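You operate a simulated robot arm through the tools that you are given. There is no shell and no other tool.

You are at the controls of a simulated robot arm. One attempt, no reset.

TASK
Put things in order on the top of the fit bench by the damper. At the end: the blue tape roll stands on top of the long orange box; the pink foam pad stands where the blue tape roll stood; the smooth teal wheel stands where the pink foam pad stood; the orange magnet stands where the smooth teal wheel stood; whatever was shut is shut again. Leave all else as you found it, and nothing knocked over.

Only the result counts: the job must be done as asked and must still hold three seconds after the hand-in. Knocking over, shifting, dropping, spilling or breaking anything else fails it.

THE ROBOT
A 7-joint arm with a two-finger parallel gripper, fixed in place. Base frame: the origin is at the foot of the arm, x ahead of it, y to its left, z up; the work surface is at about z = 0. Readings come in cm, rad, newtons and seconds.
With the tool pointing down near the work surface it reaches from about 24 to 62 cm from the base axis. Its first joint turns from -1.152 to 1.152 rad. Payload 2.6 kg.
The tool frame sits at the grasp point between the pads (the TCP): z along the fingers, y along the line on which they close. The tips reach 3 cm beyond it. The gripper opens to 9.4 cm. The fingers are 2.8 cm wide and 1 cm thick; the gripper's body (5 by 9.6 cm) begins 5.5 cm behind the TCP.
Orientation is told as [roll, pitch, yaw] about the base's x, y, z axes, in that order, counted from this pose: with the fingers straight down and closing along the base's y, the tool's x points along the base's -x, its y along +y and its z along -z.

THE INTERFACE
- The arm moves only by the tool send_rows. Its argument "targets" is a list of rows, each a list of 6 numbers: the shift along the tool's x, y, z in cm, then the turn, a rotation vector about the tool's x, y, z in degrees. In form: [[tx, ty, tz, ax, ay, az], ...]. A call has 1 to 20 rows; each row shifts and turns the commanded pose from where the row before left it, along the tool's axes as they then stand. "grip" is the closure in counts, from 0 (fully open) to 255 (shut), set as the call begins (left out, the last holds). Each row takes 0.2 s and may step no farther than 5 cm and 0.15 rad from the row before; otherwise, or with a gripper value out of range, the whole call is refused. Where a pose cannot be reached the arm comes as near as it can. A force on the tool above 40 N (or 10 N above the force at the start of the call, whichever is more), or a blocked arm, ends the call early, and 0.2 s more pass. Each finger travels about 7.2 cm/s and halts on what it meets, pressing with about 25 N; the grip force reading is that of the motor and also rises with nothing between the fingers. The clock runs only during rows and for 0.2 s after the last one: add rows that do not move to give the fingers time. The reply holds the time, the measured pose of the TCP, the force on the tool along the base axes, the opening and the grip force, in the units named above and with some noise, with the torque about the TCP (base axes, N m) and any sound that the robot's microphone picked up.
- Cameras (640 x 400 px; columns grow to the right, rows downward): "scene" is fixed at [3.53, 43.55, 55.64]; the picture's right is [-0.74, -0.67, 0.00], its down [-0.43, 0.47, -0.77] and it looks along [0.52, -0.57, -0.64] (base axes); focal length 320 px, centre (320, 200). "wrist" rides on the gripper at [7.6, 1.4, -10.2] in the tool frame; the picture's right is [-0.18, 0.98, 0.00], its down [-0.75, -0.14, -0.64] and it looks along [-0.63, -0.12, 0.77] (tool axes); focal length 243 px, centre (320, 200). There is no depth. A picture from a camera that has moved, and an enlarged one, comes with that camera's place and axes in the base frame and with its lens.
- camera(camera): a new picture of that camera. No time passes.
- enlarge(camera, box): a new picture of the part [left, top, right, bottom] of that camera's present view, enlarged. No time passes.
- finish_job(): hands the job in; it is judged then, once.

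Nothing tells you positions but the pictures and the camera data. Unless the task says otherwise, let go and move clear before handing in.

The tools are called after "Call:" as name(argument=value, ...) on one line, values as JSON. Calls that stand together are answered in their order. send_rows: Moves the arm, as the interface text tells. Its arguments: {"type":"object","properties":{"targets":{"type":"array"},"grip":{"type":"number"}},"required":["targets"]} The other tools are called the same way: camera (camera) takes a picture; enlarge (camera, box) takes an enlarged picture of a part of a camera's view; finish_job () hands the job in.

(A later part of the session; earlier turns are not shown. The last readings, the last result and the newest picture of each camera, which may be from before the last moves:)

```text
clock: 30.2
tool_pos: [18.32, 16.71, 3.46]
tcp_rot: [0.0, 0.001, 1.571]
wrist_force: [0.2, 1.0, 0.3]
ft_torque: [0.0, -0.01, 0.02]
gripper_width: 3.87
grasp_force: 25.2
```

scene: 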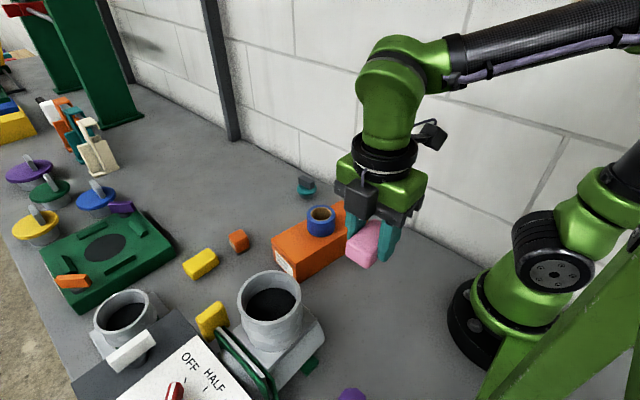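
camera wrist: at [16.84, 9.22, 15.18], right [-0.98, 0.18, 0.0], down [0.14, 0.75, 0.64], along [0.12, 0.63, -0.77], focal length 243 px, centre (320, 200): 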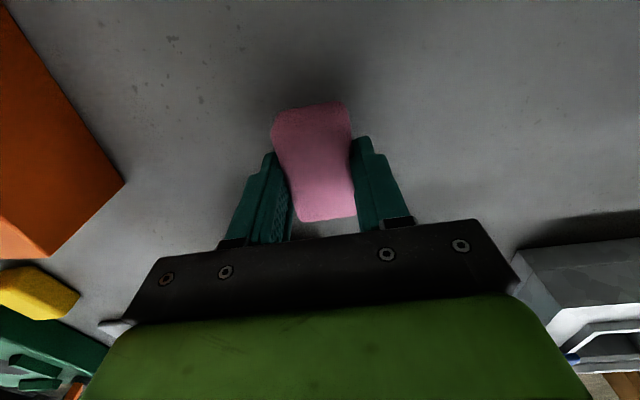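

The height matches the grasp height, so I'll open gently and check.

Call:
send_rows(targets=[[0, 0, 0, 0, 0, 0], [0, 0, 0, 0, 0, 0], [0, 0, 0, 0, 0, 0]], grip=60)

Call:
camera(camera="wrist")

```text
clock: 31.0
tool_pos: [18.26, 16.8, 3.56]
tcp_rot: [0.001, 0.0, 1.569]
wrist_force: [-0.3, -0.1, -0.1]
ft_torque: [-0.02, 0.03, 0.02]
gripper_width: 7.18
grasp_force: 0.0
```

```text
taken
camera wrist: at [16.77, 9.09, 13.78], right [-0.98, 0.18, 0.0], down [0.14, 0.75, 0.64], along [0.12, 0.63, -0.77], focal length 243 px, centre (320, 200)
```

wrist: 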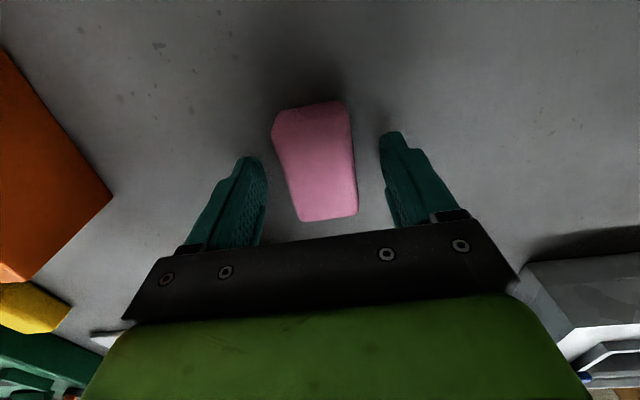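

The pink pad stands on the roll's old spot. I'll rise straight up, turn back to yaw 0 and head over toward the teal wheel.

Call:
send_rows(targets=[[0, 0, -1.5, 0, 0, 0], [0, 0, -4, 0, 0, 0], [0, 0, -5, 0, 0, 0], [0, 0, -5, 0, 0, 0], [0, 0, -5, 0, 0, 0], [0, 0, 0, 0, 0, 7.5], [0, 0, 0, 0, 0, 7.5], [0, 0, 0, 0, 0, 7.5], [0, 0, 0, 0, 0, 7.5], [0, 0, 0, 0, 0, 7.5], [0, 0, 0, 0, 0, 7.5], [0, 0, 0, 0, 0, 7.5], [0, 0, 0, 0, 0, 7.5], [0, 0, 0, 0, 0, 7.5], [0, 0, 0, 0, 0, 7.5], [0, 0, 0, 0, 0, 7.5], [0, 0, 0, 0, 0, 7.5], [0, 0, 0, 0, 0, 0]])

Call:
camera(camera="scene")

```text
clock: 34.8
tool_pos: [18.11, 16.72, 24.03]
tcp_rot: [0.0, -0.001, 0.0]
wrist_force: [0.9, -0.8, 0.7]
ft_torque: [0.04, -0.01, -0.01]
gripper_width: 7.21
grasp_force: 0.0
```

```text
taken
```

scene: 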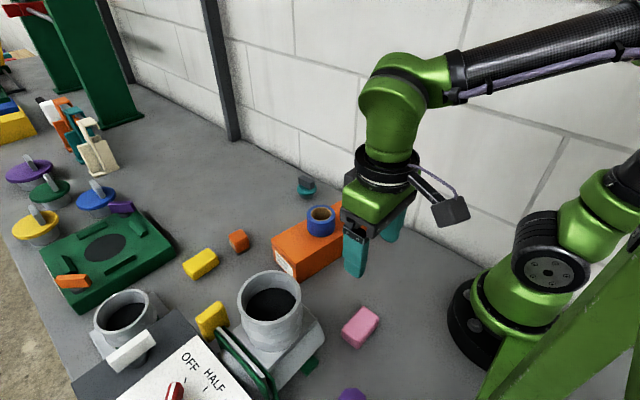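

The pink pad sits in the right place. Now I'll move over toward the wheel for a close look.

Call:
send_rows(targets=[[-3.74, -2.65, 0, 0, 0, 0], [-3.74, -2.65, 0, 0, 0, 0], [-3.74, -2.65, 0, 0, 0, 0], [-3.74, -2.65, 0, 0, 0, 0], [-3.74, -2.65, 0, 0, 0, 0], [-3.74, -2.65, 0, 0, 0, 0], [-3.74, -2.65, 0, 0, 0, 0], [-3.74, -2.65, 0, 0, 0, 0], [0, 0, 4, 0, 0, 0], [0, 0, 0, 0, 0, 0]], grip=0)

Call:
camera(camera="wrist")

Call:
enlarge(camera="scene", box=[240, 130, 380, 230])

```text
clock: 37.0
tool_pos: [47.95, -4.29, 20.11]
tcp_rot: [0.0, 0.0, 0.001]
wrist_force: [-0.2, -0.6, -0.1]
ft_torque: [-0.01, 0.07, -0.01]
gripper_width: 9.41
grasp_force: 0.0
```

```text
taken
camera wrist: at [40.35, -3.02, 30.36], right [0.18, 0.98, 0.0], down [0.75, -0.14, 0.64], along [0.63, -0.12, -0.77], focal length 243 px, centre (320, 200)
```

wrist: 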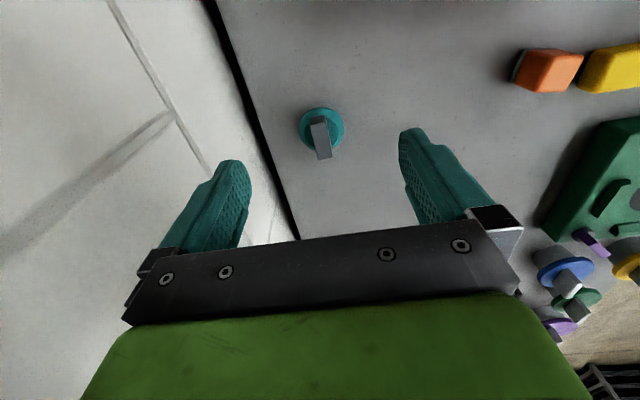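

```text
4.00 times, centred on (310, 180) of scene
camera zoom: at [3.53, 43.55, 55.64], right [-0.74, -0.67, 0.0], down [-0.43, 0.47, -0.77], along [0.52, -0.57, -0.64], focal length 1281 px, centre (360, 280)
```

zoom: 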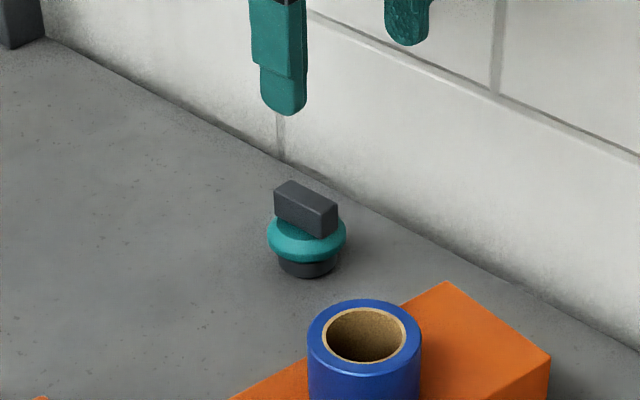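

Call:
enlarge(camera="wrist", box=[272, 80, 400, 180])

Call:
enlarge(camera="scene", box=[280, 160, 336, 210])

```text
4.00 times, centred on (336, 130) of wrist
camera zoom: at [40.35, -3.02, 30.36], right [0.18, 0.98, 0.0], down [0.75, -0.14, 0.64], along [0.63, -0.12, -0.77], focal length 970 px, centre (256, 480)
```

zoom: 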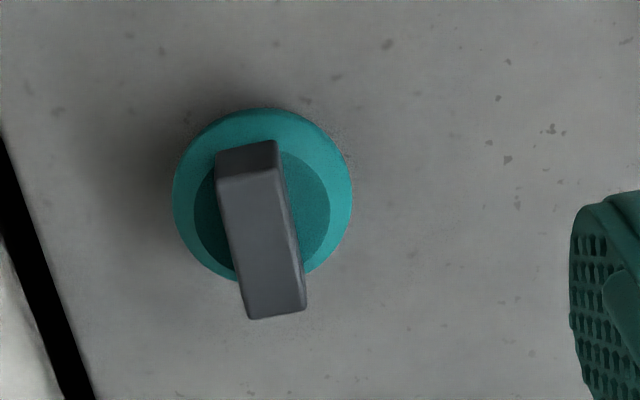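

```text
8.00 times, centred on (308, 185) of scene
camera zoom: at [3.53, 43.55, 55.64], right [-0.74, -0.67, 0.0], down [-0.43, 0.47, -0.77], along [0.52, -0.57, -0.64], focal length 2562 px, centre (416, 320)
```

zoom: 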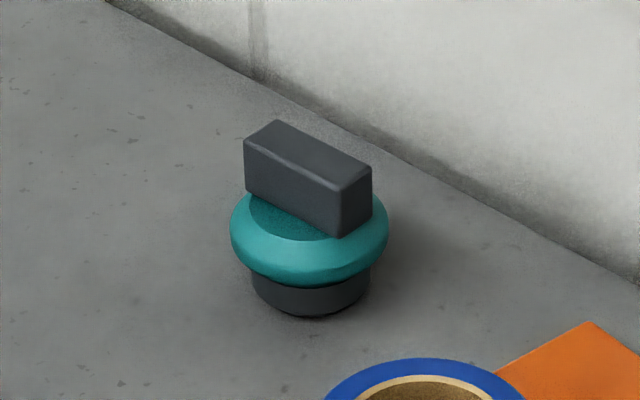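

The wheel has a dark bar handle, about 1.7 cm wide and 4.3 cm long, running along x. Its top is at z ≈ 5, centred at (52.8, -5.15). I'll grip that bar with the hand at yaw 0, closing along y.

Call:
send_rows(targets=[[-4.85, -0.86, 0, 0, 0, 0], [0, 0, 4, 0, 0, 0], [0, 0, 4, 0, 0, 0], [0, 0, 0, 0, 0, 0]], grip=119)

Call:
camera(camera="wrist")

Call:
enlarge(camera="scene", box=[240, 110, 380, 230])

```text
clock: 38.0
tool_pos: [52.93, -5.2, 11.9]
tcp_rot: [-0.001, 0.0, 0.0]
wrist_force: [-0.3, -0.2, 0.0]
ft_torque: [0.0, 0.02, 0.01]
gripper_width: 5.0
grasp_force: 0.1
```

```text
taken
camera wrist: at [45.28, -3.91, 22.25], right [0.18, 0.98, 0.0], down [0.75, -0.14, 0.64], along [0.63, -0.12, -0.77], focal length 243 px, centre (320, 200)
```

wrist: 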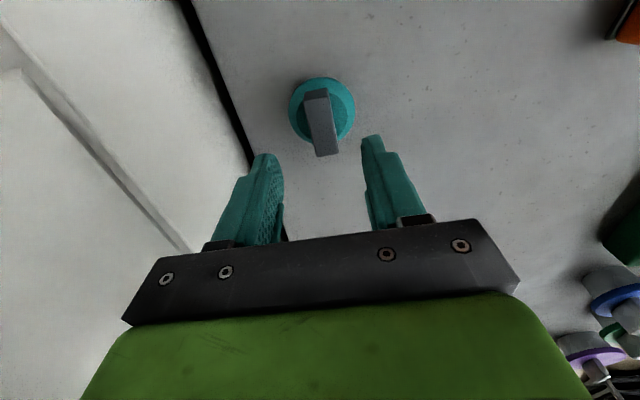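

```text
3.33 times, centred on (310, 170) of scene
camera zoom: at [3.53, 43.55, 55.64], right [-0.74, -0.67, 0.0], down [-0.43, 0.47, -0.77], along [0.52, -0.57, -0.64], focal length 1068 px, centre (353, 300)
```

zoom: 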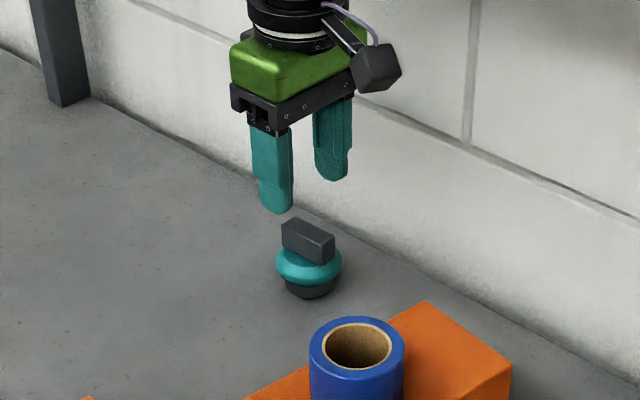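

The bar is centred between the fingers. I'll lower to just above the wheel's disk.

Call:
send_rows(targets=[[0.15, 0, 2.5, 0, 0, 0], [0, 0, 2, 0, 0, 0], [0, 0, 0.9, 0, 0, 0], [0, 0, 0, 0, 0, 0]])

Call:
camera(camera="wrist")

Call:
enlarge(camera="scene", box=[270, 140, 350, 220])

```text
clock: 39.0
tool_pos: [52.79, -5.22, 6.5]
tcp_rot: [-0.001, -0.001, 0.002]
wrist_force: [-0.6, -0.1, 0.6]
ft_torque: [0.04, -0.03, 0.0]
gripper_width: 5.0
grasp_force: 0.0
```

```text
taken
camera wrist: at [45.15, -3.95, 16.85], right [0.18, 0.98, 0.0], down [0.75, -0.14, 0.64], along [0.63, -0.12, -0.77], focal length 243 px, centre (320, 200)
```

wrist: 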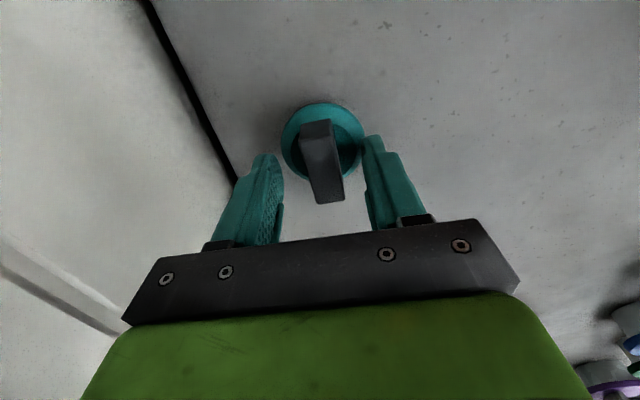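

```text
5.00 times, centred on (310, 180) of scene
camera zoom: at [3.53, 43.55, 55.64], right [-0.74, -0.67, 0.0], down [-0.43, 0.47, -0.77], along [0.52, -0.57, -0.64], focal length 1601 px, centre (370, 300)
```

zoom: 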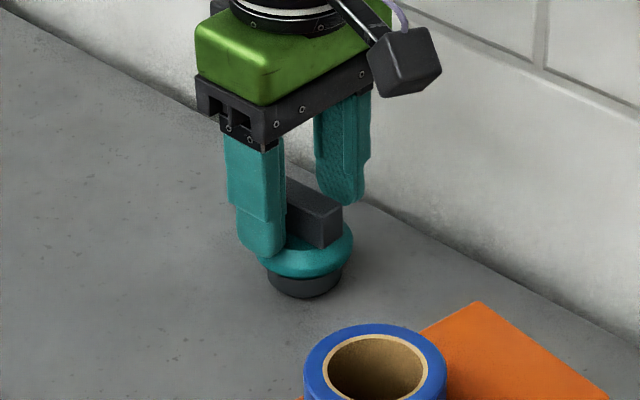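

The bar is well inside the fingers. I'll lower 0.3 cm more and close.

Call:
send_rows(targets=[[0, 0, 0.3, 0, 0, 0], [0, 0, 0, 0, 0, 0]])

Call:
send_rows(targets=[[0, 0, 0, 0, 0, 0], [0, 0, 0, 0, 0, 0], [0, 0, 0, 0, 0, 0], [0, 0, 0, 0, 0, 0]], grip=255)

Call:
camera(camera="wrist")

```text
clock: 39.6
tool_pos: [52.86, -5.25, 6.33]
tcp_rot: [0.001, 0.0, 0.0]
wrist_force: [0.2, 0.0, -1.1]
ft_torque: [-0.03, 0.0, -0.02]
gripper_width: 5.05
grasp_force: 0.1
```

```text
clock: 40.6
tool_pos: [52.93, -5.26, 6.4]
tcp_rot: [-0.002, -0.005, 0.0]
wrist_force: [-5.6, 1.0, 19.5]
ft_torque: [0.01, 0.33, 0.0]
gripper_width: 4.13
grasp_force: 25.2
```

```text
taken
camera wrist: at [45.21, -3.95, 16.69], right [0.18, 0.98, 0.0], down [0.75, -0.14, 0.64], along [0.63, -0.12, -0.76], focal length 243 px, centre (320, 200)
```

wrist: 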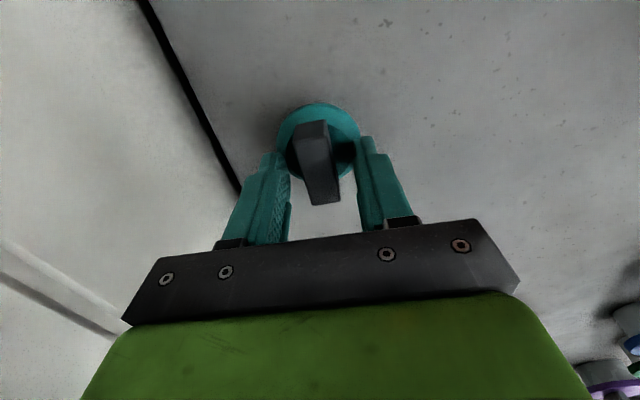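

The fingertips caught the bevelled edge of the disk (width 4.1, upward push) rather than the bar. I'll open, rise half a centimetre and check the wheel before trying again.

Call:
send_rows(targets=[[0, 0, 0, 0, 0, 0], [0, 0, 0, 0, 0, 0], [0, 0, -0.55, 0, 0, 0], [0, 0, 0, 0, 0, 0]], grip=119)

Call:
enlarge(camera="wrist", box=[240, 80, 400, 240])

Call:
enlarge(camera="scene", box=[270, 140, 350, 220])

```text
clock: 41.6
tool_pos: [52.85, -5.31, 6.95]
tcp_rot: [-0.001, 0.0, 0.001]
wrist_force: [0.1, -0.2, 0.4]
ft_torque: [-0.01, 0.04, -0.04]
gripper_width: 5.02
grasp_force: 0.1
```

```text
2.50 times, centred on (320, 160) of wrist
camera zoom: at [45.13, -3.94, 17.13], right [0.18, 0.98, 0.0], down [0.75, -0.14, 0.64], along [0.63, -0.12, -0.77], focal length 606 px, centre (320, 300)
```

zoom: 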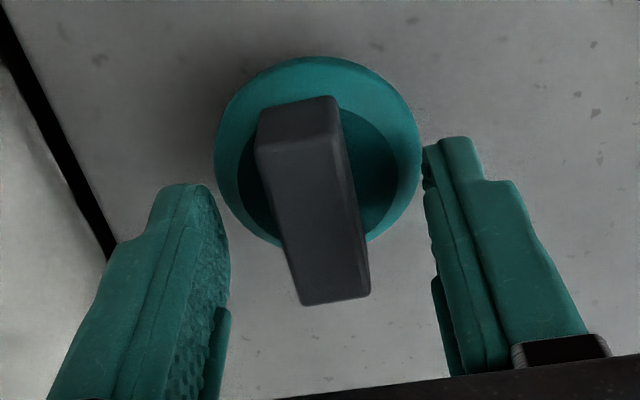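

```text
5.00 times, centred on (310, 180) of scene
camera zoom: at [3.53, 43.55, 55.64], right [-0.74, -0.67, 0.0], down [-0.43, 0.47, -0.77], along [0.52, -0.57, -0.64], focal length 1601 px, centre (370, 300)
```

zoom: 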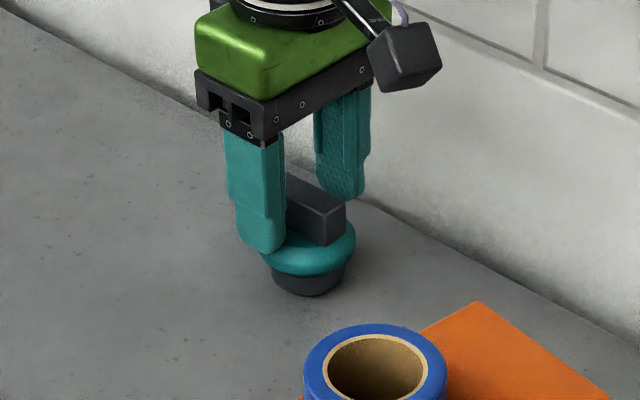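

The wheel is still upright and practically unmoved. The tips are now above the disk, so I'll close on the bar.

Call:
send_rows(targets=[[0, 0, 0.1, 0, 0, 0], [0, 0, 0, 0, 0, 0], [0, 0, 0, 0, 0, 0], [0, 0, 0, 0, 0, 0], [0, 0, 0, 0, 0, 0]], grip=255)

Call:
enlarge(camera="wrist", box=[240, 80, 400, 240])

Call:
enlarge(camera="scene", box=[270, 140, 350, 220])

```text
clock: 42.8
tool_pos: [52.66, -5.23, 6.82]
tcp_rot: [0.0, 0.0, 0.0]
wrist_force: [-0.8, -0.1, 4.2]
ft_torque: [0.02, 0.06, 0.0]
gripper_width: 1.75
grasp_force: 24.9
```

```text
2.50 times, centred on (320, 160) of wrist
camera zoom: at [45.11, -3.95, 17.03], right [0.18, 0.98, 0.0], down [0.75, -0.14, 0.64], along [0.63, -0.12, -0.77], focal length 606 px, centre (320, 300)
```

zoom: 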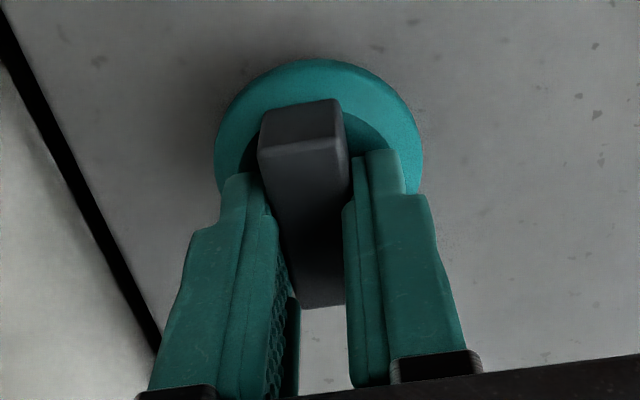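

```text
5.00 times, centred on (310, 180) of scene
camera zoom: at [3.53, 43.55, 55.64], right [-0.74, -0.67, 0.0], down [-0.43, 0.47, -0.77], along [0.52, -0.57, -0.64], focal length 1601 px, centre (370, 300)
```

zoom: 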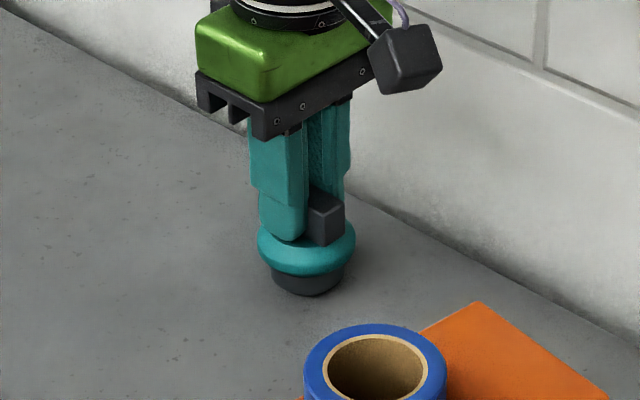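

The bar is gripped at 1.75 cm. I'll lift slowly and check that the wheel comes along.

Call:
send_rows(targets=[[0, 0, -0.3, 0, 0, 0], [0, 0, -0.7, 0, 0, 0], [0, 0, -2, 0, 0, 0], [0, 0, 0, 0, 0, 0]])

Call:
enlarge(camera="scene", box=[270, 130, 350, 210])

```text
clock: 43.8
tool_pos: [52.8, -5.19, 9.81]
tcp_rot: [-0.001, 0.002, 0.001]
wrist_force: [-0.5, -0.7, -0.6]
ft_torque: [-0.02, 0.03, -0.02]
gripper_width: 1.75
grasp_force: 24.9
```

```text
5.00 times, centred on (310, 170) of scene
camera zoom: at [3.53, 43.55, 55.64], right [-0.74, -0.67, 0.0], down [-0.43, 0.47, -0.77], along [0.52, -0.57, -0.64], focal length 1601 px, centre (370, 350)
```

zoom: 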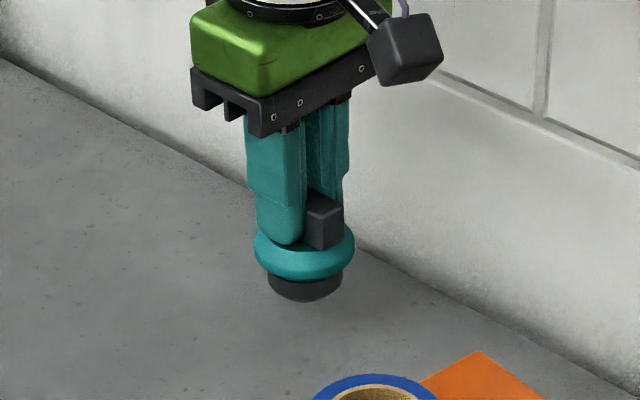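

The wheel is lifted cleanly. I'll carry it high over to the pink pad's old spot at (43.1, 28.05), keeping yaw 0.

Call:
send_rows(targets=[[0, 0, -4.5, 0, 0, 0], [0, 0, -4.5, 0, 0, 0], [0, 0, -4, 0, 0, 0], [1.2125, 4.156, 0, 0, 0, 0], [1.2125, 4.156, 0, 0, 0, 0], [1.2125, 4.156, 0, 0, 0, 0], [1.2125, 4.156, 0, 0, 0, 0], [1.2125, 4.156, 0, 0, 0, 0], [1.2125, 4.156, 0, 0, 0, 0], [1.2125, 4.156, 0, 0, 0, 0], [1.2125, 4.156, 0, 0, 0, 0], [0, 0, 0, 0, 0, 0]])

Call:
camera(camera="wrist")

Call:
camera(camera="scene")

```text
clock: 46.4
tool_pos: [43.12, 28.05, 22.6]
tcp_rot: [0.0, 0.001, -0.001]
wrist_force: [-0.2, 0.2, -1.3]
ft_torque: [0.01, 0.0, 0.01]
gripper_width: 1.74
grasp_force: 24.9
```

```text
taken
camera wrist: at [35.54, 29.37, 32.82], right [0.19, 0.98, 0.0], down [0.75, -0.14, 0.64], along [0.63, -0.12, -0.77], focal length 243 px, centre (320, 200)
```

wrist: 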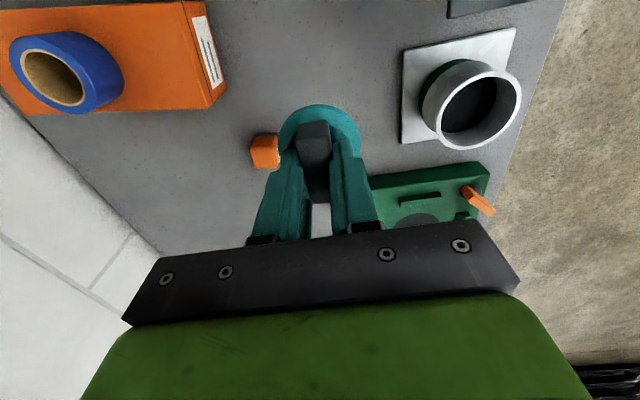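

```text
taken
```

scene: 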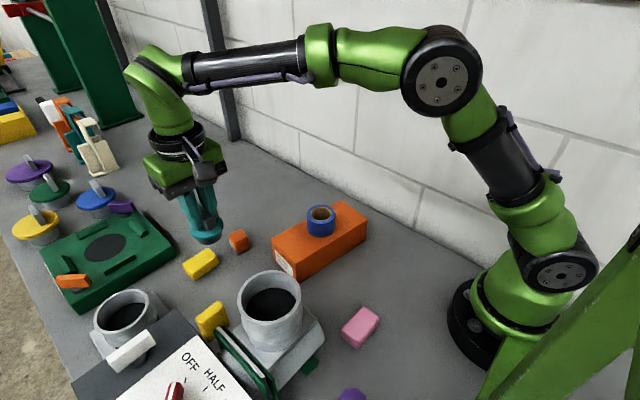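

It's over the pink pad's old spot, so I'll lower most of the way and check clearances.

Call:
send_rows(targets=[[0, 0, 4, 0, 0, 0], [0, 0, 4, 0, 0, 0], [0, 0, 4, 0, 0, 0], [0, 0, 2.5, 0, 0, 0], [0, 0, 0, 0, 0, 0]])

Call:
camera(camera="wrist")

Call:
enlarge(camera="scene", box=[130, 170, 310, 340])

```text
clock: 47.6
tool_pos: [43.24, 28.04, 8.19]
tcp_rot: [0.0, 0.002, 0.002]
wrist_force: [0.4, 0.0, -1.5]
ft_torque: [0.01, 0.02, 0.04]
gripper_width: 1.72
grasp_force: 25.1
```

```text
taken
camera wrist: at [35.48, 29.27, 18.34], right [0.18, 0.98, 0.0], down [0.75, -0.14, 0.64], along [0.63, -0.12, -0.77], focal length 243 px, centre (320, 200)
```

wrist: 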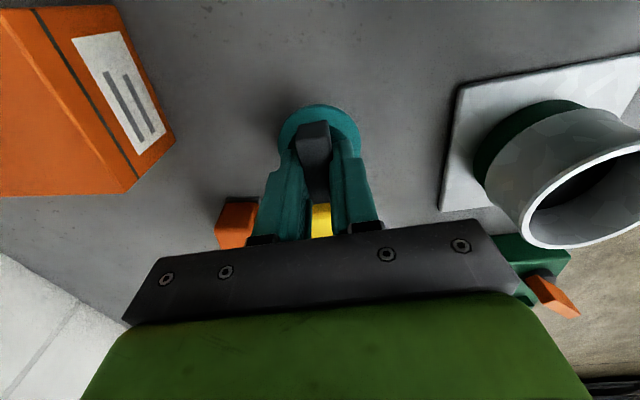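

```text
2.35 times, centred on (220, 255) of scene
camera zoom: at [3.53, 43.55, 55.64], right [-0.74, -0.67, 0.0], down [-0.43, 0.47, -0.77], along [0.52, -0.57, -0.64], focal length 754 px, centre (555, 71)
```

zoom: 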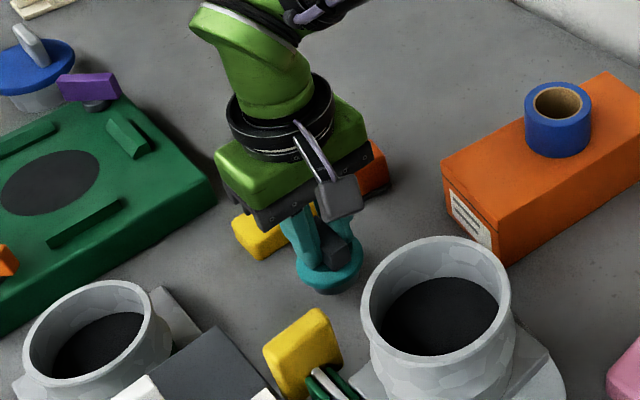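

All clear around the wheel. I'll lower it onto the bench in small steps.

Call:
send_rows(targets=[[0, 0, 0.7, 0, 0, 0], [0, 0, 0.4, 0, 0, 0], [0, 0, 0.12, 0, 0, 0], [0, 0, 0, 0, 0, 0]])

```text
clock: 48.6
tool_pos: [43.13, 28.05, 7.0]
tcp_rot: [0.001, 0.0, -0.001]
wrist_force: [0.4, -0.1, -1.1]
ft_torque: [-0.01, -0.05, 0.0]
gripper_width: 1.73
grasp_force: 24.9
```

Call:
send_rows(targets=[[0, 0, 0.1, 0, 0, 0], [0, 0, 0, 0, 0, 0]])

```text
clock: 49.2
tool_pos: [43.13, 27.88, 6.94]
tcp_rot: [-0.001, 0.0, -0.002]
wrist_force: [0.6, -0.5, -1.3]
ft_torque: [0.03, 0.0, 0.02]
gripper_width: 1.72
grasp_force: 25.1
```

Call:
send_rows(targets=[[0, 0, 0.1, 0, 0, 0], [0, 0, 0, 0, 0, 0]])

```text
clock: 49.8
tool_pos: [43.21, 27.95, 6.81]
tcp_rot: [0.0, 0.001, 0.002]
wrist_force: [0.4, -0.1, -1.9]
ft_torque: [0.01, 0.01, -0.04]
gripper_width: 1.74
grasp_force: 25.0
```

No contact yet, so I'll lower a touch more.

Call:
send_rows(targets=[[0, 0, 0.06, 0, 0, 0], [0, 0, 0, 0, 0, 0]])

```text
clock: 50.4
tool_pos: [43.18, 27.88, 6.84]
tcp_rot: [0.0, 0.0, 0.001]
wrist_force: [0.2, -0.1, -0.8]
ft_torque: [0.0, 0.0, -0.02]
gripper_width: 1.74
grasp_force: 25.1
```

Call:
send_rows(targets=[[0, 0, 0.06, 0, 0, 0], [0, 0, 0, 0, 0, 0]])

Call:
enlarge(camera="scene", box=[180, 210, 270, 310])

```text
clock: 51.0
tool_pos: [43.23, 28.0, 6.82]
tcp_rot: [-0.001, -0.001, -0.001]
wrist_force: [-1.4, -0.2, 2.0]
ft_torque: [-0.02, 0.09, -0.01]
gripper_width: 1.75
grasp_force: 25.2
```

```text
4.00 times, centred on (225, 260) of scene
camera zoom: at [3.53, 43.55, 55.64], right [-0.74, -0.67, 0.0], down [-0.43, 0.47, -0.77], along [0.52, -0.57, -0.64], focal length 1281 px, centre (700, -40)
```

zoom: 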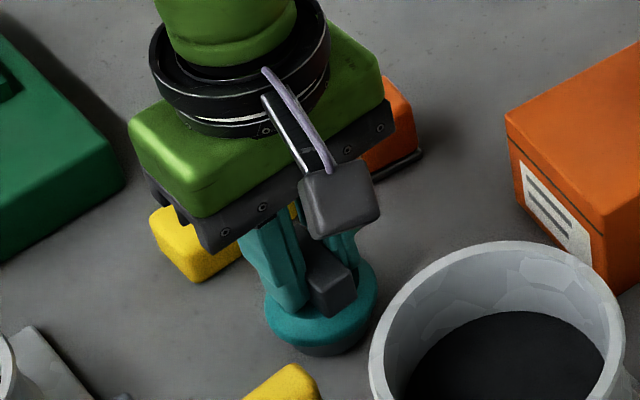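

The wheel touches the bench lightly. I'll open to about 5 cm.

Call:
send_rows(targets=[[0, 0, 0, 0, 0, 0], [0, 0, 0, 0, 0, 0], [0, 0, 0, 0, 0, 0]], grip=119)

Call:
camera(camera="wrist")

```text
clock: 51.8
tool_pos: [43.11, 27.94, 6.79]
tcp_rot: [0.0, 0.0, 0.0]
wrist_force: [0.1, 0.0, 0.5]
ft_torque: [0.0, -0.03, 0.0]
gripper_width: 4.99
grasp_force: 0.1
```

```text
taken
camera wrist: at [35.53, 29.25, 17.02], right [0.18, 0.98, 0.0], down [0.75, -0.14, 0.64], along [0.63, -0.12, -0.77], focal length 243 px, centre (320, 200)
```

wrist: 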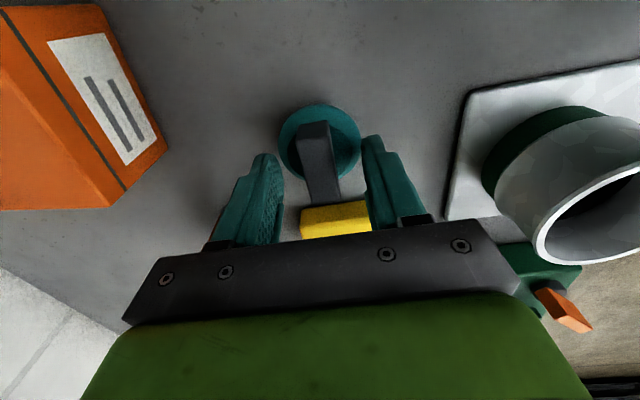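

The wheel stands on the pink pad's old spot. I'll rise and move above the magnet near (50.6, 18.9).

Call:
send_rows(targets=[[0, 0, -1.5, 0, 0, 0], [0, 0, -4, 0, 0, 0], [0, 0, -4, 0, 0, 0], [0, 0, -4, 0, 0, 0], [-2.5, -3.05, 0, 0, 0, 0], [-2.5, -3.05, 0, 0, 0, 0], [-2.4, -3.05, 0, 0, 0, 0], [0, 0, 0, 0, 0, 0]], grip=0)

Call:
camera(camera="wrist")

Call:
camera(camera="scene")

```text
clock: 53.6
tool_pos: [50.67, 18.53, 20.13]
tcp_rot: [0.0, 0.0, 0.0]
wrist_force: [0.7, 0.3, 0.5]
ft_torque: [0.01, -0.01, -0.06]
gripper_width: 9.39
grasp_force: 0.0
```

```text
taken
camera wrist: at [43.04, 19.95, 30.37], right [0.18, 0.98, 0.0], down [0.75, -0.14, 0.64], along [0.63, -0.12, -0.77], focal length 243 px, centre (320, 200)
```

wrist: 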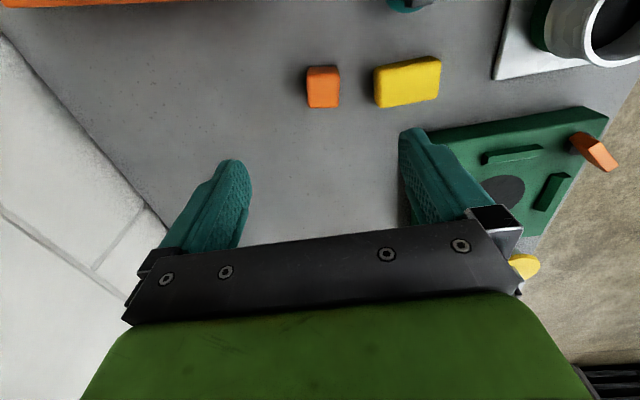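

```text
taken
```

scene: 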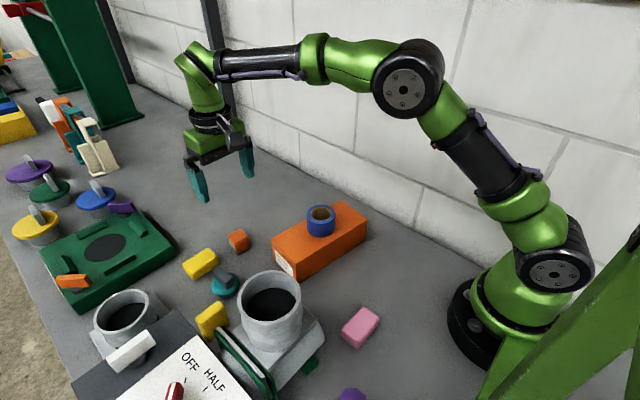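

Call:
enlarge(camera="wrist", box=[272, 40, 464, 160])

Call:
enlarge(camera="scene", box=[180, 220, 270, 300])

```text
3.33 times, centred on (368, 100) of wrist
camera zoom: at [43.04, 19.95, 30.37], right [0.18, 0.98, 0.0], down [0.75, -0.14, 0.64], along [0.63, -0.12, -0.77], focal length 809 px, centre (160, 533)
```

zoom: 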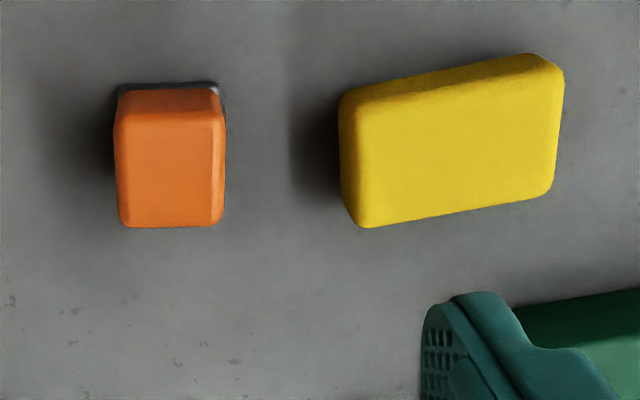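

```text
5.00 times, centred on (225, 260) of scene
camera zoom: at [3.53, 43.55, 55.64], right [-0.74, -0.67, 0.0], down [-0.43, 0.47, -0.77], along [0.52, -0.57, -0.64], focal length 1601 px, centre (795, -100)
```

zoom: 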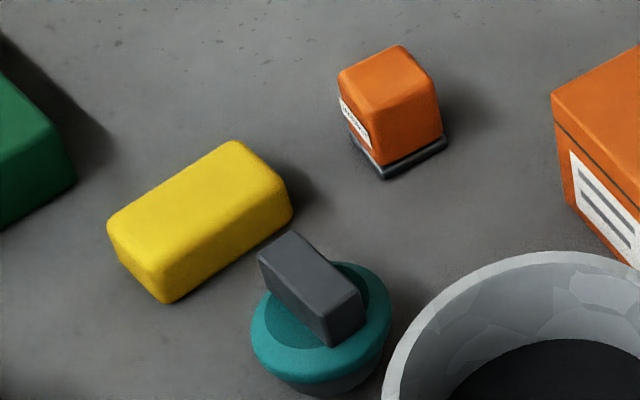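

The magnet's centre is near (50.65, 18.8), about 3.5 cm cubed and turned about -9° in yaw. The yellow pad is about 4 cm away on the +y side, so I'll open to only 6 cm, align the yaw and descend partway.

Call:
send_rows(targets=[[0, 0, 0, 0, 0, 4.45], [0, 0, 0, 0, 0, 4.45], [0.04, 0.27, 4, 0, 0, 0], [0, 0, 4, 0, 0, 0], [0, 0, 2, 0, 0, 0], [0, 0, 0, 0, 0, 0]], grip=92)

Call:
camera(camera="wrist")

Call:
enlarge(camera="wrist", box=[240, 60, 432, 180])

Call:
enlarge(camera="scene", box=[170, 170, 300, 300])

```text
clock: 55.0
tool_pos: [50.64, 19.13, 10.15]
tcp_rot: [0.001, 0.001, -0.155]
wrist_force: [0.1, -0.7, -0.5]
ft_torque: [-0.04, 0.01, -0.01]
gripper_width: 6.03
grasp_force: 0.0
```

```text
taken
camera wrist: at [43.22, 21.6, 20.43], right [0.33, 0.94, 0.0], down [0.72, -0.26, 0.64], along [0.61, -0.21, -0.77], focal length 243 px, centre (320, 200)
```

wrist: 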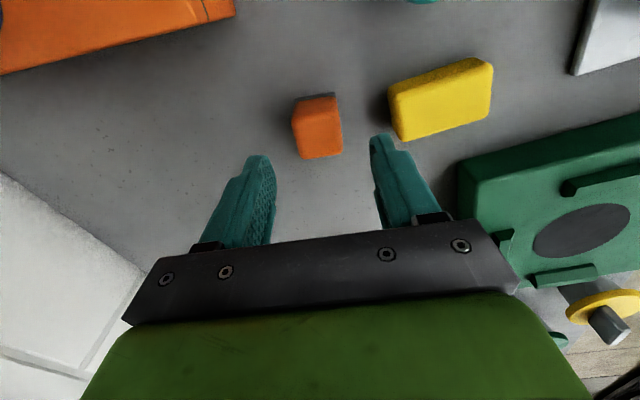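

```text
3.33 times, centred on (336, 120) of wrist
camera zoom: at [43.22, 21.6, 20.43], right [0.33, 0.94, 0.0], down [0.72, -0.26, 0.64], along [0.61, -0.21, -0.77], focal length 809 px, centre (267, 467)
```

zoom: 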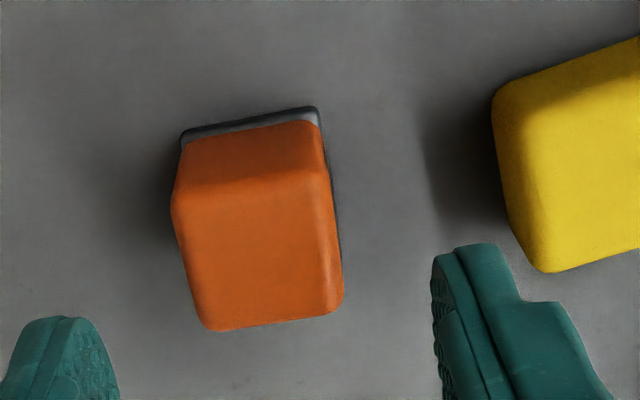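

```text
3.08 times, centred on (235, 235) of scene
camera zoom: at [3.53, 43.55, 55.64], right [-0.74, -0.67, 0.0], down [-0.43, 0.47, -0.77], along [0.52, -0.57, -0.64], focal length 986 px, centre (582, 92)
```

zoom: 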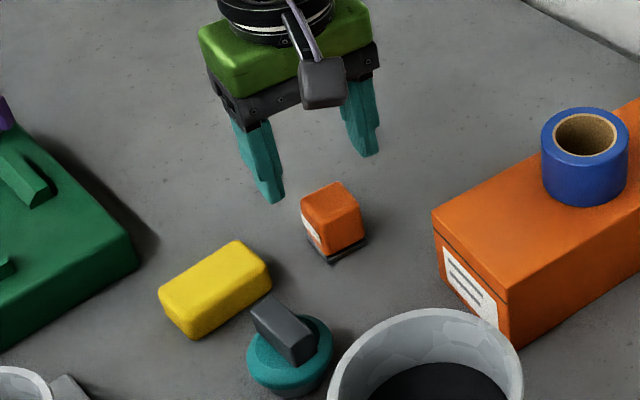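

The magnet is aligned with the fingers. I'll trim the centre and lower to grasp height.

Call:
send_rows(targets=[[-0.14, -0.28, 2.5, 0, 0, 0], [0, 0, 2.2, 0, 0, 0], [0, 0, 1.3, 0, 0, 0], [0, 0, 0.6, 0, 0, 0], [0, 0, 0, 0, 0, 0]])

Call:
enlarge(camera="wrist", box=[220, 80, 412, 240])

Call:
enlarge(camera="scene", box=[170, 190, 290, 300])

```text
clock: 56.2
tool_pos: [50.78, 18.8, 3.68]
tcp_rot: [0.0, 0.0, -0.155]
wrist_force: [-0.3, 0.0, -1.1]
ft_torque: [0.04, 0.0, 0.01]
gripper_width: 6.04
grasp_force: 0.0
```

```text
2.50 times, centred on (316, 160) of wrist
camera zoom: at [43.36, 21.34, 13.94], right [0.33, 0.94, 0.0], down [0.72, -0.26, 0.64], along [0.6, -0.21, -0.77], focal length 606 px, centre (330, 300)
```

zoom: 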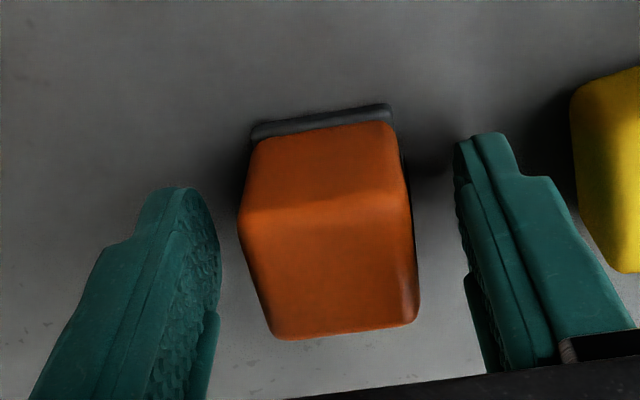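

```text
3.64 times, centred on (230, 245) of scene
camera zoom: at [3.53, 43.55, 55.64], right [-0.74, -0.67, 0.0], down [-0.43, 0.47, -0.77], along [0.52, -0.57, -0.64], focal length 1165 px, centre (647, 36)
```

zoom: 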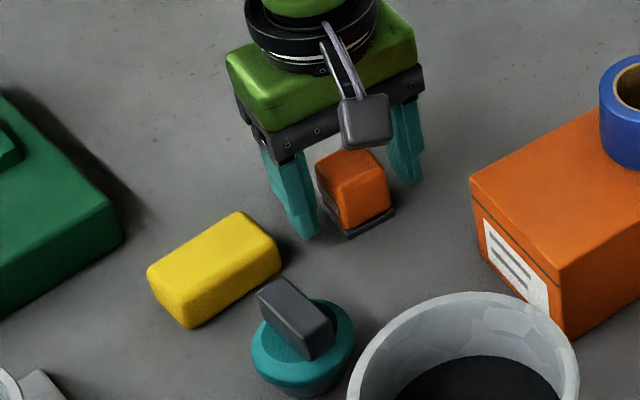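

The magnet sits squarely between the fingers, so I'll close.

Call:
send_rows(targets=[[0, 0, 0.1, 0, 0, 0], [0, 0, 0, 0, 0, 0], [0, 0, 0, 0, 0, 0], [0, 0, 0, 0, 0, 0]], grip=255)

Call:
send_rows(targets=[[0, 0, -0.2, 0, 0, 0], [0, 0, -0.3, 0, 0, 0], [0, 0, 0, 0, 0, 0]])

Call:
enlarge(camera="scene", box=[170, 190, 290, 300])

```text
clock: 57.2
tool_pos: [50.8, 18.85, 3.71]
tcp_rot: [0.001, -0.002, -0.157]
wrist_force: [-0.3, -0.4, 6.2]
ft_torque: [-0.04, 0.09, 0.0]
gripper_width: 3.78
grasp_force: 24.6
```

```text
clock: 58.0
tool_pos: [50.6, 18.77, 4.2]
tcp_rot: [0.001, -0.001, -0.155]
wrist_force: [0.8, -0.5, 0.2]
ft_torque: [-0.01, 0.01, 0.01]
gripper_width: 3.74
grasp_force: 24.6
```

```text
3.64 times, centred on (230, 245) of scene
camera zoom: at [3.53, 43.55, 55.64], right [-0.74, -0.67, 0.0], down [-0.43, 0.47, -0.77], along [0.52, -0.57, -0.64], focal length 1165 px, centre (647, 36)
```

zoom: 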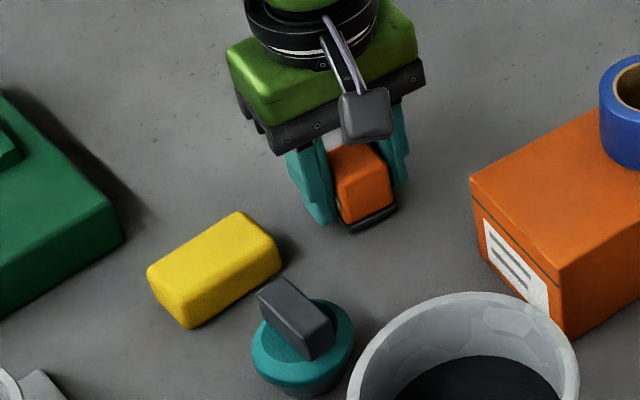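

I'll lift a bit more and see whether the dark base comes up with the magnet.

Call:
send_rows(targets=[[0, 0, -1.5, 0, 0, 0], [0, 0, -1.5, 0, 0, 0], [0, 0, 0, 0, 0, 0]])

Call:
enlarge(camera="scene", box=[190, 190, 290, 280])

Call:
enlarge(camera="wrist", box=[220, 80, 412, 240])

```text
clock: 58.8
tool_pos: [50.63, 18.82, 7.11]
tcp_rot: [0.0, 0.0, -0.156]
wrist_force: [0.0, 0.3, -0.8]
ft_torque: [0.04, -0.01, 0.0]
gripper_width: 3.77
grasp_force: 25.0
```

```text
4.44 times, centred on (240, 235) of scene
camera zoom: at [3.53, 43.55, 55.64], right [-0.74, -0.67, 0.0], down [-0.43, 0.47, -0.77], along [0.52, -0.57, -0.64], focal length 1424 px, centre (676, 44)
```

zoom: 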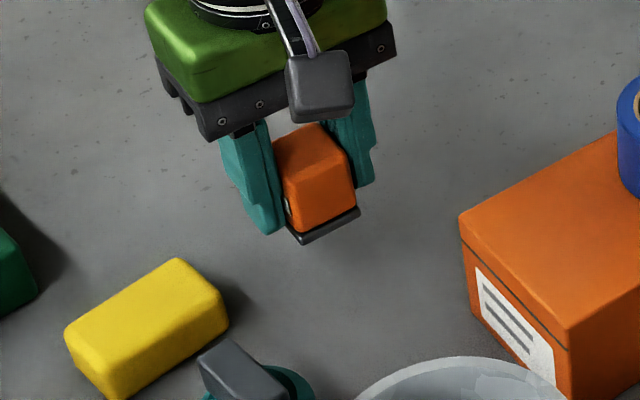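

```text
2.50 times, centred on (316, 160) of wrist
camera zoom: at [43.34, 21.27, 17.34], right [0.33, 0.94, 0.0], down [0.72, -0.26, 0.64], along [0.61, -0.21, -0.77], focal length 606 px, centre (330, 300)
```

zoom: 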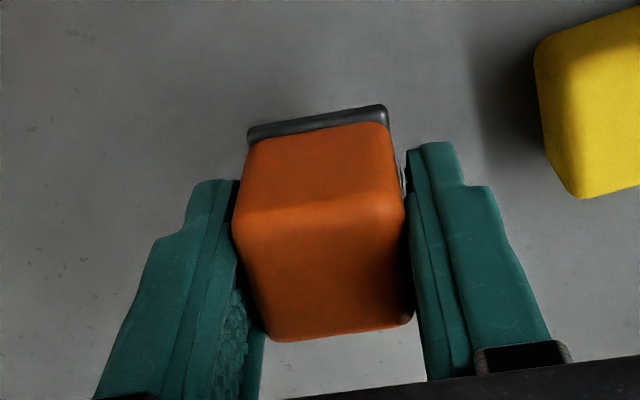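

The magnet came up whole, but the slight upward push suggests the tips caught its base-plate edge. I'll set it back down, raise the grip a little so the flat pads hold the body, and re-grip.

Call:
send_rows(targets=[[0, 0, 1.5, 0, 0, 0], [0, 0, 1.3, 0, 0, 0], [0, 0, 0.4, 0, 0, 0], [0, 0, 0, 0, 0, 0]])

```text
clock: 59.8
tool_pos: [50.67, 18.88, 3.78]
tcp_rot: [0.0, -0.001, -0.157]
wrist_force: [0.2, 0.6, -0.7]
ft_torque: [-0.03, -0.02, -0.02]
gripper_width: 3.78
grasp_force: 24.9
```

Call:
send_rows(targets=[[0, 0, 0.08, 0, 0, 0], [0, 0, 0, 0, 0, 0]])

```text
clock: 60.4
tool_pos: [50.61, 18.71, 3.68]
tcp_rot: [0.0, 0.0, -0.154]
wrist_force: [-0.1, 0.0, -0.6]
ft_torque: [-0.01, 0.01, 0.0]
gripper_width: 3.76
grasp_force: 24.7
```

Call:
send_rows(targets=[[0, 0, 0.07, 0, 0, 0], [0, 0, 0, 0, 0, 0]])

```text
clock: 61.0
tool_pos: [50.72, 18.91, 3.81]
tcp_rot: [0.0, -0.001, -0.155]
wrist_force: [-1.2, -1.0, -0.3]
ft_torque: [-0.06, 0.01, -0.02]
gripper_width: 3.8
grasp_force: 24.6
```

It's essentially touching the bench, so I'll release, rise 0.35 cm and look.

Call:
send_rows(targets=[[0, 0, 0, 0, 0, 0], [0, 0, 0, 0, 0, 0], [0, 0, -0.35, 0, 0, 0], [0, 0, 0, 0, 0, 0]], grip=92)

Call:
enlarge(camera="wrist", box=[220, 80, 412, 240])

Call:
enlarge(camera="scene", box=[190, 190, 290, 280])

```text
clock: 62.0
tool_pos: [50.63, 18.85, 4.19]
tcp_rot: [-0.001, -0.001, -0.156]
wrist_force: [0.1, 0.1, 0.6]
ft_torque: [-0.03, -0.02, 0.01]
gripper_width: 6.02
grasp_force: 0.0
```

```text
2.50 times, centred on (316, 160) of wrist
camera zoom: at [43.29, 21.31, 14.35], right [0.33, 0.94, 0.0], down [0.72, -0.26, 0.64], along [0.61, -0.21, -0.77], focal length 606 px, centre (330, 300)
```

zoom: 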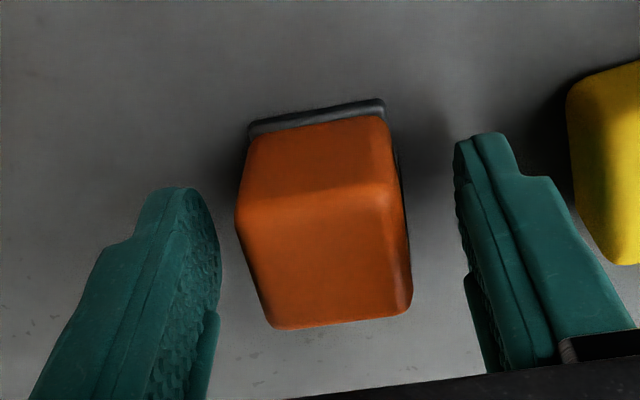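

```text
4.44 times, centred on (240, 235) of scene
camera zoom: at [3.53, 43.55, 55.64], right [-0.74, -0.67, 0.0], down [-0.43, 0.47, -0.77], along [0.52, -0.57, -0.64], focal length 1424 px, centre (676, 44)
```

zoom: 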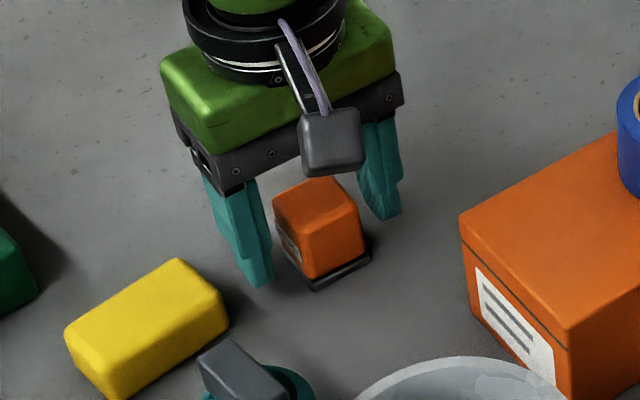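

Call:
send_rows(targets=[[0, 0, 0, 0, 0, 0], [0, 0, 0, 0, 0, 0], [0, 0, 0, 0, 0, 0], [0, 0, 0, 0, 0, 0]], grip=255)

Call:
enlarge(camera="wrist", box=[220, 80, 412, 240])

```text
clock: 63.0
tool_pos: [50.65, 18.82, 4.05]
tcp_rot: [0.001, -0.001, -0.155]
wrist_force: [-0.5, 0.1, 0.1]
ft_torque: [-0.03, -0.03, -0.02]
gripper_width: 3.8
grasp_force: 25.1
```

```text
2.50 times, centred on (316, 160) of wrist
camera zoom: at [43.29, 21.31, 14.35], right [0.33, 0.94, 0.0], down [0.72, -0.26, 0.64], along [0.61, -0.21, -0.77], focal length 606 px, centre (330, 300)
```

zoom: 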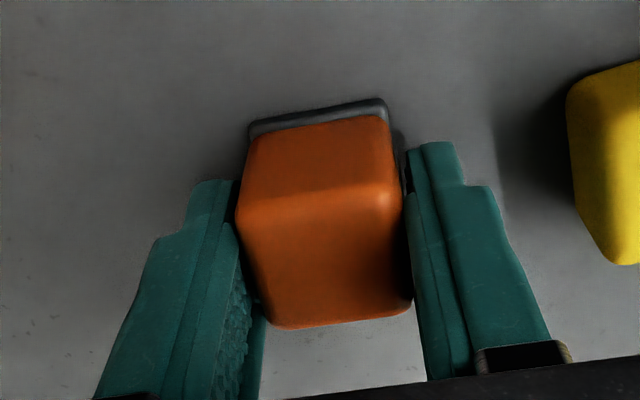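

The pads now hold the magnet's body squarely, with no upward push. I'll lift and carry it to the wheel's old spot at (52.8, -5.15), keeping its orientation.

Call:
send_rows(targets=[[0, 0, -0.3, 0, 0, 0], [0, 0, -0.7, 0, 0, 0], [0, 0, -3, 0, 0, 0], [0, 0, -4, 0, 0, 0], [0, 0, -4, 0, 0, 0], [0, 0, -3, 0, 0, 0], [-1.166, -4.67, 0, 0, 0, 0], [-1.166, -4.67, 0, 0, 0, 0], [-1.166, -4.67, 0, 0, 0, 0], [-1.166, -4.67, 0, 0, 0, 0], [-1.166, -4.67, 0, 0, 0, 0], [0, 0, 0, 0, 0, 0]])

Call:
camera(camera="wrist")

Call:
camera(camera="scene")

```text
clock: 65.6
tool_pos: [52.7, -4.99, 19.18]
tcp_rot: [0.001, 0.0, -0.157]
wrist_force: [0.9, 0.3, -0.7]
ft_torque: [0.01, -0.01, 0.01]
gripper_width: 3.79
grasp_force: 24.7
```

```text
taken
camera wrist: at [45.38, -2.54, 29.45], right [0.33, 0.94, 0.0], down [0.72, -0.26, 0.64], along [0.61, -0.21, -0.77], focal length 243 px, centre (320, 200)
```

wrist: 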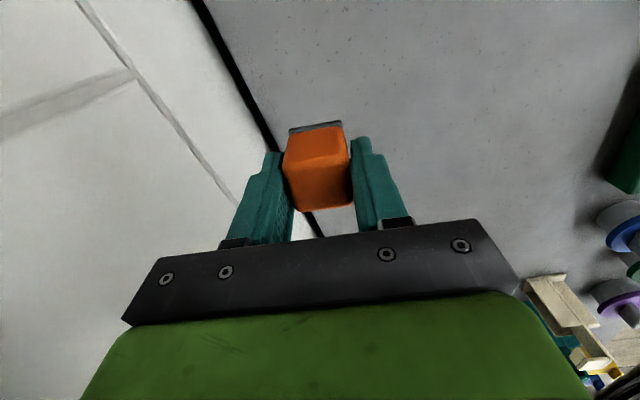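

```text
taken
```

scene: 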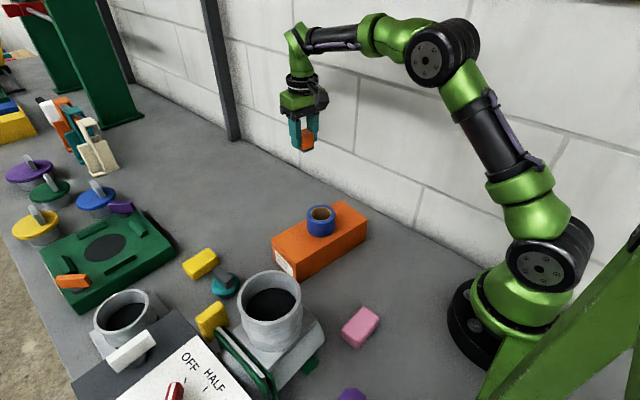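

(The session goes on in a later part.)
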